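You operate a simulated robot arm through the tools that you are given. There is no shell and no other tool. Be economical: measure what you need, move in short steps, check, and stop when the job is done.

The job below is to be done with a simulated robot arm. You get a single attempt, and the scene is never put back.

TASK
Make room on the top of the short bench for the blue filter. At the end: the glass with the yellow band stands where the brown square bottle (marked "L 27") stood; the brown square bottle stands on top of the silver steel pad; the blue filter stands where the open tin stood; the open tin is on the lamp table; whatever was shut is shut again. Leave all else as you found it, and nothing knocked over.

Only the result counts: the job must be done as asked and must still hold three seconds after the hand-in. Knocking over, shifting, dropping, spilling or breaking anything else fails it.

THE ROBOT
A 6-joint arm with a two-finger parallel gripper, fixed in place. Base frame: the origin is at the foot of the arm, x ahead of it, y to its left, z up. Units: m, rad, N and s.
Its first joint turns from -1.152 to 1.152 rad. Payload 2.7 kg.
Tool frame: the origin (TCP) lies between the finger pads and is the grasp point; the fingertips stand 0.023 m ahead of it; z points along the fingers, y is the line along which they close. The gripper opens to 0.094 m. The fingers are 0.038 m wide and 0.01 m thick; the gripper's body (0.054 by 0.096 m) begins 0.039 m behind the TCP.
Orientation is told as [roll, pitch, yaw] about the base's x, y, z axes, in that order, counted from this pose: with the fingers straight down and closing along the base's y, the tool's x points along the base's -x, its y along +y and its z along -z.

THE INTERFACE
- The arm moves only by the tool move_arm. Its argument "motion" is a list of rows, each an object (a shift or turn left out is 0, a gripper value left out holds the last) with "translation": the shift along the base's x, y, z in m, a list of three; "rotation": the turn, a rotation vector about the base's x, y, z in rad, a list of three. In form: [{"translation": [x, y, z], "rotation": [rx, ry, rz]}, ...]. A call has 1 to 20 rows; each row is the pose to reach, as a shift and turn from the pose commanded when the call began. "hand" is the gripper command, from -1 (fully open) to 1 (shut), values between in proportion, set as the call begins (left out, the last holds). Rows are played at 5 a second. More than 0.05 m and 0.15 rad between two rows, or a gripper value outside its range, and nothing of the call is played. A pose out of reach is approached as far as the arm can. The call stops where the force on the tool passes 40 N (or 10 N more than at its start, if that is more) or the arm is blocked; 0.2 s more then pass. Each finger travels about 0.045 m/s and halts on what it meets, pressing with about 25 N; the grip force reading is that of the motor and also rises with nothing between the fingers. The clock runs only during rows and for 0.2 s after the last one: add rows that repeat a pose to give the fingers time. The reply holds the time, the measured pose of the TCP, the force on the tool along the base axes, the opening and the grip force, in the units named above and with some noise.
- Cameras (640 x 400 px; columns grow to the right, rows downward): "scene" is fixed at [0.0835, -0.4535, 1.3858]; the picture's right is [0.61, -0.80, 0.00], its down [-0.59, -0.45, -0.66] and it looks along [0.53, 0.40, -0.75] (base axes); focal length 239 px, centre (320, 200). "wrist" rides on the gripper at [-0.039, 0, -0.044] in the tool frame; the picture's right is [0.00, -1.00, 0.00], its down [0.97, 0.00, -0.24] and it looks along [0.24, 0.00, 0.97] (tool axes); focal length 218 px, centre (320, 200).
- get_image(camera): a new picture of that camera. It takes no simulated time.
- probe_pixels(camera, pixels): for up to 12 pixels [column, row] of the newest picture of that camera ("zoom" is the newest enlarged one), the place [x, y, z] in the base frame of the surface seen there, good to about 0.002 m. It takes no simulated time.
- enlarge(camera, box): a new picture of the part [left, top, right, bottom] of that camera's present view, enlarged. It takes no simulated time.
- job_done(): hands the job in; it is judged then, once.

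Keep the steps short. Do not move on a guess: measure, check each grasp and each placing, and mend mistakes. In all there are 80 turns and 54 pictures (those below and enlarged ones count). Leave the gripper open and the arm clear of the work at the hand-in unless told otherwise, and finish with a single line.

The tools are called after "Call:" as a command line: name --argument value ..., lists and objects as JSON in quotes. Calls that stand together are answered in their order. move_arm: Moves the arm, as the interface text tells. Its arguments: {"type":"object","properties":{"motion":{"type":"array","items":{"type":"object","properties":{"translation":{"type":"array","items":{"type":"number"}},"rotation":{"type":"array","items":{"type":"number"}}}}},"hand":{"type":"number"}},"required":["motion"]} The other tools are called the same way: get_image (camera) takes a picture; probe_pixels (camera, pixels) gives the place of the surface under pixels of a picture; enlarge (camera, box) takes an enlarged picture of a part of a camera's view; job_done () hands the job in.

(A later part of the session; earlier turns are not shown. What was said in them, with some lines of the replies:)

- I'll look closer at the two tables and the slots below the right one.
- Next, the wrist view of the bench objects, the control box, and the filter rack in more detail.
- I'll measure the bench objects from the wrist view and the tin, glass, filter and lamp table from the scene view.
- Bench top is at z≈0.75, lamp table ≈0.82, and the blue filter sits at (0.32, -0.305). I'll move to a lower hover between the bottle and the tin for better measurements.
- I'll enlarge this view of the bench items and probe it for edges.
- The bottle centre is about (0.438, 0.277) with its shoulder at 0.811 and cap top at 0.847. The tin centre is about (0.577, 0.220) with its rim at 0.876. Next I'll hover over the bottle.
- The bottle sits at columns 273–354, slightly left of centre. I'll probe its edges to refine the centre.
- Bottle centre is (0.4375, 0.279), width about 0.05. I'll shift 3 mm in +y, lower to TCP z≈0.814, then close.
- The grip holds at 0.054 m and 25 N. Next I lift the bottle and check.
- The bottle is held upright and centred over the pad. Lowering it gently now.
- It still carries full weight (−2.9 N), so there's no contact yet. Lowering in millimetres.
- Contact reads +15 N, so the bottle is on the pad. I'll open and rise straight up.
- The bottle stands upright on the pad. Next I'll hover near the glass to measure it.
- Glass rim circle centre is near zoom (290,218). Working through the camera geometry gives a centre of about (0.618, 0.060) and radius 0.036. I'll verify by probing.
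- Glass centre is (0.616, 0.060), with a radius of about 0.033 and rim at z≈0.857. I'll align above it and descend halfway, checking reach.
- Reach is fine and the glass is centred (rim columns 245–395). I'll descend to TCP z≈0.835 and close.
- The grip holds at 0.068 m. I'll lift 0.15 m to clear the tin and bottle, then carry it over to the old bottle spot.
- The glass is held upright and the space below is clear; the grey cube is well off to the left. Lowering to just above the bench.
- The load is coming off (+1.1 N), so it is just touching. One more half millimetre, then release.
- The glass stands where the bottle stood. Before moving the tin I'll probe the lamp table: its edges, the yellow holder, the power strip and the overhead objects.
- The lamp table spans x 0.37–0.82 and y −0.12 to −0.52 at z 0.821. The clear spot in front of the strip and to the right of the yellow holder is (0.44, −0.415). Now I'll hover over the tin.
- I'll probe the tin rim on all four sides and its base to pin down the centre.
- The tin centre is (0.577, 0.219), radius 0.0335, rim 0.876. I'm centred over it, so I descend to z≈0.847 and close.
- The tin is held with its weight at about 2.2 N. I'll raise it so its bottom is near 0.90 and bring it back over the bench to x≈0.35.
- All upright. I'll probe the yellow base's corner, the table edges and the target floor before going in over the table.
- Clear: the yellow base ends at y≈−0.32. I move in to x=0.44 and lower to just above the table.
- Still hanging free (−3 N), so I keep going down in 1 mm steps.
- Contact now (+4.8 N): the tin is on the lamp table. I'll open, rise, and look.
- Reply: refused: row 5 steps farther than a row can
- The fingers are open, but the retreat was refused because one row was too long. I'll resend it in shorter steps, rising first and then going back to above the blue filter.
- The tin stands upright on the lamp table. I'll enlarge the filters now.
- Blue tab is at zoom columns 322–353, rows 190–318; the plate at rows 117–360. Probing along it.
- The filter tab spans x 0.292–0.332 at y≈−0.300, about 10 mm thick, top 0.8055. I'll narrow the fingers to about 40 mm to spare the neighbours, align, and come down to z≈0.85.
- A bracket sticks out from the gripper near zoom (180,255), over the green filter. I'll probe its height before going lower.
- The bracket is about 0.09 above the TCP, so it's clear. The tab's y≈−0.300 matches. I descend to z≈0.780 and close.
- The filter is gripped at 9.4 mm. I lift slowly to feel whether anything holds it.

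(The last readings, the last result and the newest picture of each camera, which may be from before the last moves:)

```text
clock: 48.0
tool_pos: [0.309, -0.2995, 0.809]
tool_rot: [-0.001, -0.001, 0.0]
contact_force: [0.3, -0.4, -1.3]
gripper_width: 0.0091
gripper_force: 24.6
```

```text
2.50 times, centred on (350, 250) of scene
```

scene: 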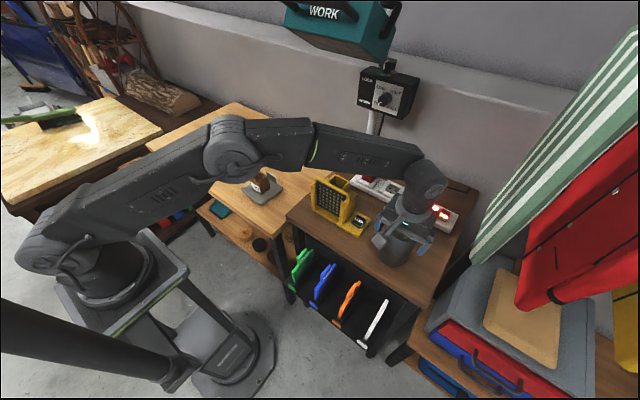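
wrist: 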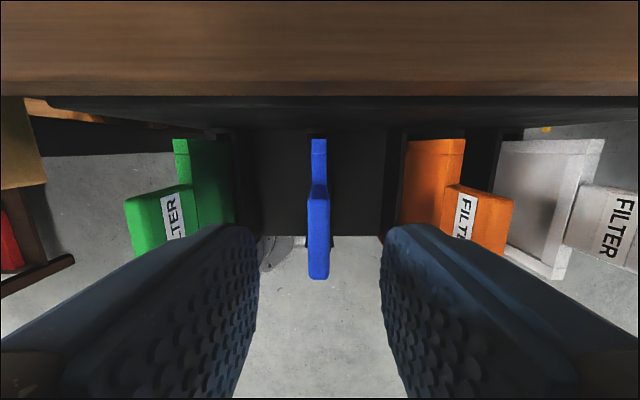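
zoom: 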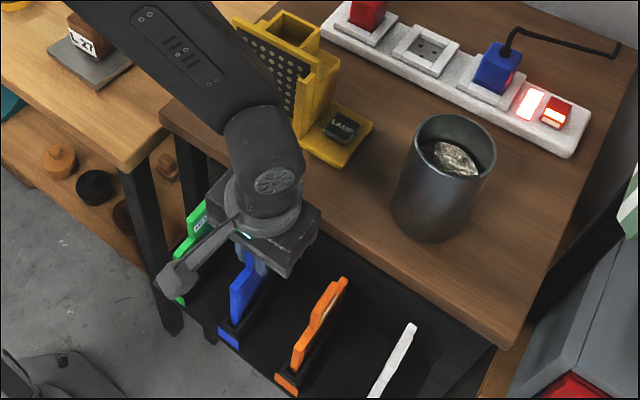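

It slides freely (1.3 N). I'll lift it fully clear and swing back over in front of the bench.

Call:
move_arm --motion '[{"translation": [0, 0, 0.03]}, {"translation": [0, 0, 0.07]}, {"translation": [0, 0, 0.11]}, {"translation": [0, 0, 0.15]}, {"translation": [0, 0, 0.19]}, {"translation": [0, 0, 0.23]}, {"translation": [0, 0.02, 0.23]}, {"translation": [0, 0.06, 0.23]}, {"translation": [0, 0.1, 0.23]}, {"translation": [0, 0.14, 0.23]}, {"translation": [0, 0.18, 0.23]}, {"translation": [0, 0.22, 0.23]}, {"translation": [0, 0.26, 0.23]}, {"translation": [0, 0.3, 0.23]}, {"translation": [0, 0.3, 0.23]}]'

Call:
get_image --camera "scene"

```text
clock: 51.2
tool_pos: [0.3065, 0.0027, 1.0405]
tool_rot: [0.0, -0.001, 0.001]
contact_force: [-0.2, 0.2, 0.1]
gripper_width: 0.0093
gripper_force: 24.9
```

```text
21 pictures are left
```

scene: 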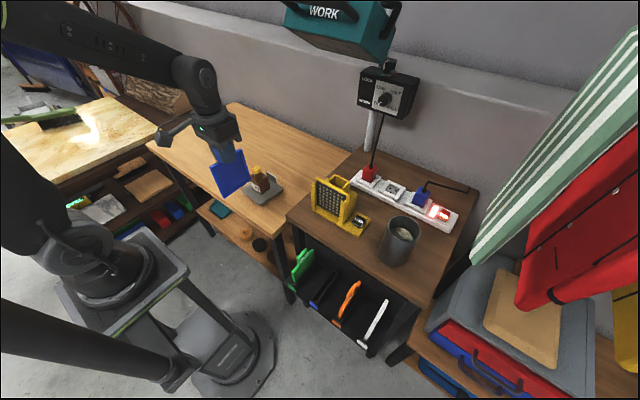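

The filter is out and held upright. I'll probe its lower edge to find its height.

Call:
enlarge --camera "scene" --box '[190, 110, 270, 210]'

Call:
probe_pixels --camera "zoom" --pixels '[[300, 340], [295, 345], [400, 285], [250, 235], [335, 325], [330, 250], [300, 330], [420, 265]]'

```text
4.00 times, centred on (230, 160) of scene
```

zoom: 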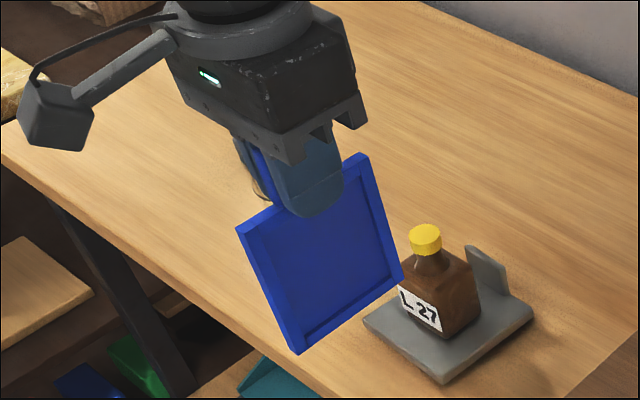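

```text
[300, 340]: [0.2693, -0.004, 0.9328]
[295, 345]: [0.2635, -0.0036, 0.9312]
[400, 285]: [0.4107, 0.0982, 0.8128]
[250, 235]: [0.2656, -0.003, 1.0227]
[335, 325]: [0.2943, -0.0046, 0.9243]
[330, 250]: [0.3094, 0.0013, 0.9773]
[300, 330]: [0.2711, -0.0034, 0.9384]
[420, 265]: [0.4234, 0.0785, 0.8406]
```

Bottom edge is 0.115 below the TCP and clears everything by 6 cm. Next I move over the tin's old spot at (0.577, 0.219).

Call:
move_arm --motion '[{"translation": [0.02, 0.02, 0]}, {"translation": [0.045, 0.045, 0]}, {"translation": [0.075, 0.07, 0]}, {"translation": [0.105, 0.095, 0]}, {"translation": [0.135, 0.12, 0]}, {"translation": [0.165, 0.145, 0]}, {"translation": [0.195, 0.17, 0]}, {"translation": [0.225, 0.19, 0]}, {"translation": [0.25, 0.21, 0]}, {"translation": [0.267, 0.219, 0]}, {"translation": [0.267, 0.219, -0.03]}, {"translation": [0.267, 0.219, -0.07]}, {"translation": [0.267, 0.219, -0.11]}, {"translation": [0.267, 0.219, -0.15]}, {"translation": [0.267, 0.219, -0.16]}, {"translation": [0.267, 0.219, -0.16]}]'

Call:
enlarge --camera "scene" --box '[190, 80, 330, 210]'

```text
clock: 54.6
tool_pos: [0.5763, 0.2196, 0.8795]
tool_rot: [0.0, 0.001, 0.001]
contact_force: [0.2, -0.6, 0.0]
gripper_width: 0.0092
gripper_force: 25.2
```

```text
3.08 times, centred on (260, 145) of scene
```

zoom: 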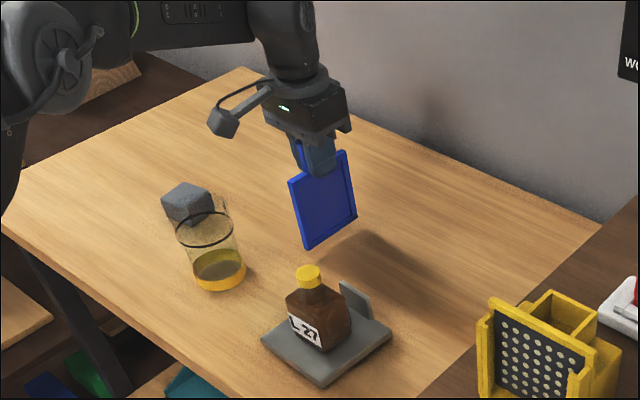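

Well placed, about 1.3 cm above the bench. Lowering carefully in small steps.

Call:
move_arm --motion '[{"translation": [0, 0, -0.004]}, {"translation": [0, 0, -0.007]}, {"translation": [0, 0, -0.009]}, {"translation": [0, 0, -0.009]}]'

Call:
move_arm --motion '[{"translation": [0, 0, -0.001]}, {"translation": [0, 0, -0.001]}]'

Call:
move_arm --motion '[{"translation": [0, 0, -0.001]}, {"translation": [0, 0, -0.001]}]'

```text
clock: 55.6
tool_pos: [0.5778, 0.2195, 0.871]
tool_rot: [0.001, 0.0, 0.0]
contact_force: [0.1, -0.2, -0.3]
gripper_width: 0.0093
gripper_force: 24.8
```

```text
clock: 56.2
tool_pos: [0.5757, 0.2189, 0.8702]
tool_rot: [0.001, 0.001, -0.001]
contact_force: [0.3, -0.2, 0.0]
gripper_width: 0.0094
gripper_force: 25.0
```

```text
clock: 56.8
tool_pos: [0.5765, 0.2206, 0.8694]
tool_rot: [0.0, 0.0, 0.0]
contact_force: [0.2, 0.5, -0.2]
gripper_width: 0.0093
gripper_force: 25.0
```

Call:
move_arm --motion '[{"translation": [0, 0, -0.001]}, {"translation": [0, 0, -0.001]}]'

Call:
move_arm --motion '[{"translation": [0, 0, -0.001]}, {"translation": [0, 0, -0.001]}]'

Call:
enlarge --camera "scene" --box '[230, 110, 290, 160]'

```text
clock: 57.4
tool_pos: [0.5774, 0.2195, 0.8688]
tool_rot: [0.0, -0.002, 0.0]
contact_force: [-2.4, -0.4, 4.7]
gripper_width: 0.0093
gripper_force: 25.4
```

```text
clock: 58.0
tool_pos: [0.578, 0.2187, 0.8686]
tool_rot: [0.002, -0.004, 0.0]
contact_force: [-3.7, -1.3, 15.3]
gripper_width: 0.0094
gripper_force: 24.7
```

```text
8.00 times, centred on (260, 135) of scene
```

zoom: 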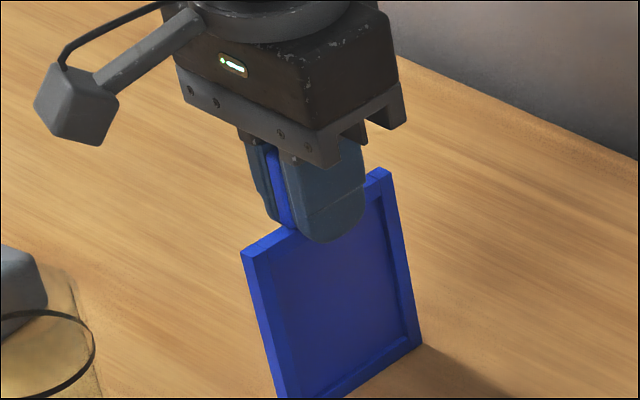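

It's pressed flat on the bench (15 N). I'll ease off 1 mm, then open the fingers gently to about 20 mm so they could still catch a tilt.

Call:
move_arm --motion '[{"translation": [0, 0, 0.001]}, {"translation": [0, 0, 0.001]}]'

Call:
move_arm --hand 0.55 --motion '[{}, {}, {}, {}, {}]'

Call:
get_image --camera "wrist"

```text
clock: 58.6
tool_pos: [0.5775, 0.2199, 0.8691]
tool_rot: [-0.003, -0.002, -0.001]
contact_force: [-0.1, -0.3, 12.9]
gripper_width: 0.0093
gripper_force: 24.5
```

```text
clock: 59.8
tool_pos: [0.5773, 0.2191, 0.8675]
tool_rot: [0.001, 0.0, 0.001]
contact_force: [0.7, 0.1, 0.0]
gripper_width: 0.0212
gripper_force: 0.0
```

```text
17 pictures are left
```

wrist: 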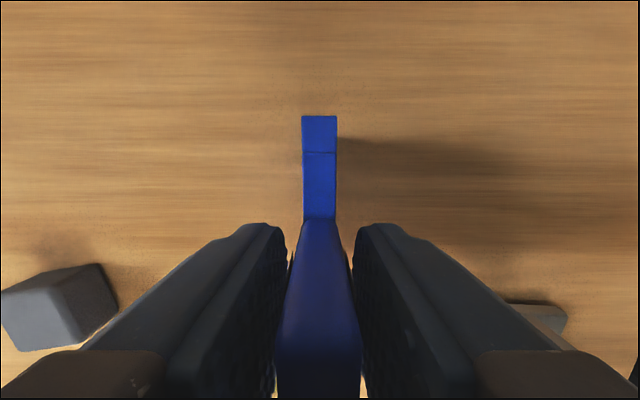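

The filter stands vertical and free between the fingers. I open fully, rise straight up, and check.

Call:
move_arm --hand -1 --motion '[{}, {}, {}, {}, {}]'

Call:
move_arm --motion '[{"translation": [0, 0, 0.03]}, {"translation": [0, 0, 0.07]}, {"translation": [0, 0, 0.11]}, {"translation": [0, 0, 0.15]}, {"translation": [-0.04, -0.02, 0.17]}, {"translation": [-0.08, -0.04, 0.19]}, {"translation": [-0.12, -0.07, 0.2]}, {"translation": [-0.16, -0.1, 0.22]}, {"translation": [-0.17, -0.14, 0.24]}, {"translation": [-0.17, -0.18, 0.24]}, {"translation": [-0.17, -0.2, 0.245]}, {"translation": [-0.17, -0.2, 0.245]}]'

Call:
get_image --camera "scene"

Call:
get_image --camera "wrist"

Call:
enlarge --camera "scene" --box '[180, 100, 340, 220]'

Call:
enlarge --camera "scene" --box '[270, 150, 470, 360]'

```text
clock: 61.0
tool_pos: [0.5761, 0.2187, 0.8677]
tool_rot: [0.0, -0.001, 0.0]
contact_force: [-1.0, 0.3, 0.8]
gripper_width: 0.094
gripper_force: 0.0
```

```text
refused: row 7 steps farther than a row can; nothing moved
```

```text
16 pictures are left
```

scene: 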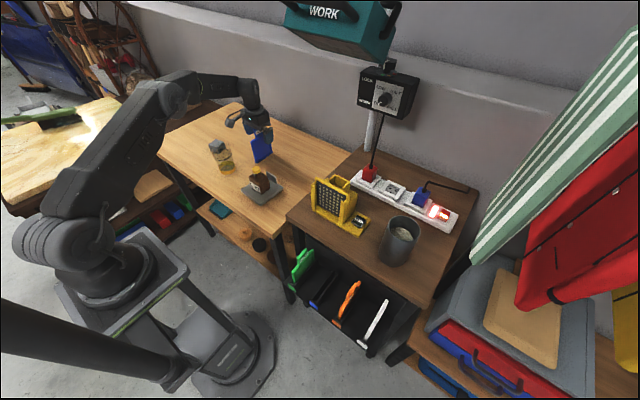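

```text
15 pictures are left
```

wrist: 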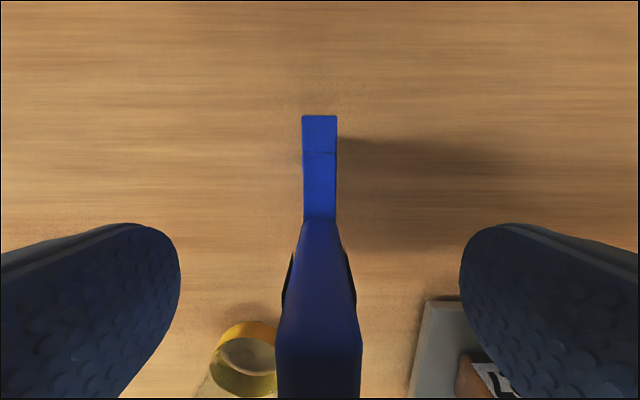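

```text
3.33 times, centred on (260, 160) of scene
```

zoom: 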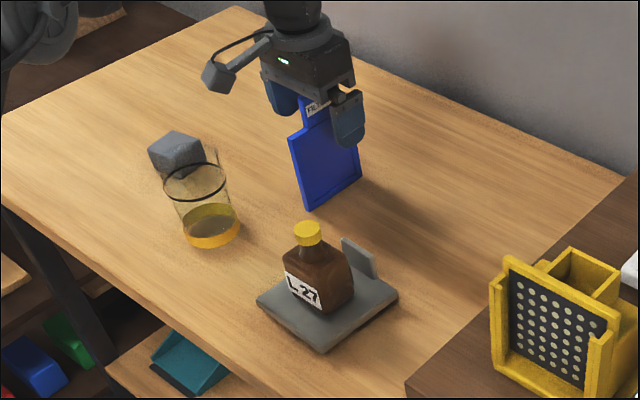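

```text
1.90 times, centred on (370, 255) of scene
```

zoom: 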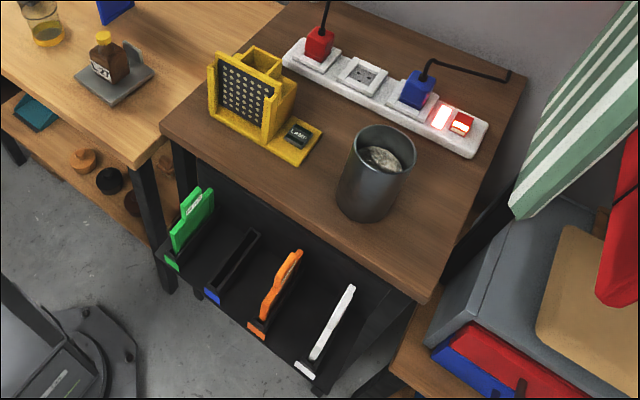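

The filter stands on its own. The retreat was refused for step length, so I'll resend it with shorter rows.

Call:
move_arm --motion '[{"translation": [0, 0, 0.03]}, {"translation": [0, 0, 0.07]}, {"translation": [0, 0, 0.11]}, {"translation": [0, 0, 0.15]}, {"translation": [-0.03, -0.02, 0.17]}, {"translation": [-0.06, -0.04, 0.19]}, {"translation": [-0.09, -0.06, 0.21]}, {"translation": [-0.12, -0.09, 0.22]}, {"translation": [-0.145, -0.12, 0.23]}, {"translation": [-0.165, -0.155, 0.24]}, {"translation": [-0.17, -0.2, 0.245]}, {"translation": [-0.17, -0.2, 0.245]}]'

Call:
get_image --camera "wrist"

Call:
get_image --camera "scene"

```text
clock: 63.6
tool_pos: [0.4062, 0.0186, 1.1148]
tool_rot: [0.001, -0.001, 0.0]
contact_force: [1.0, 0.3, 0.9]
gripper_width: 0.094
gripper_force: 0.1
```

```text
12 pictures are left
```

wrist: 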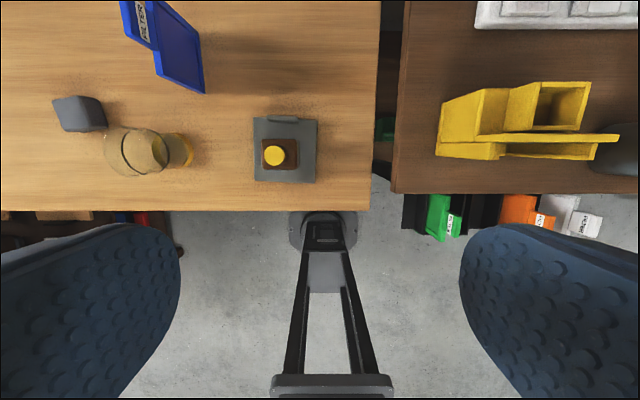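

```text
11 pictures are left
```

scene: 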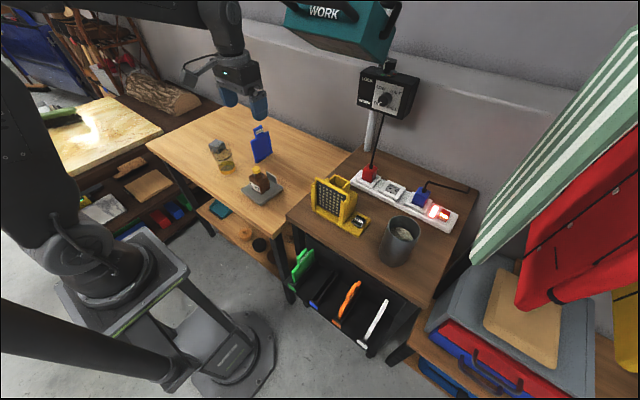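

All the items are upright and in place, the pad, cube, other filters and lamp are where they were, and the gripper is open and clear. Handing in.

Call:
job_done

```text
The job is handed in.
```

The job is handed in: the bottle is on the steel pad, the glass is where the bottle stood, the tin is on the lamp table and the blue filter stands where the tin was; nothing had to be opened, and nothing else was moved or knocked over.
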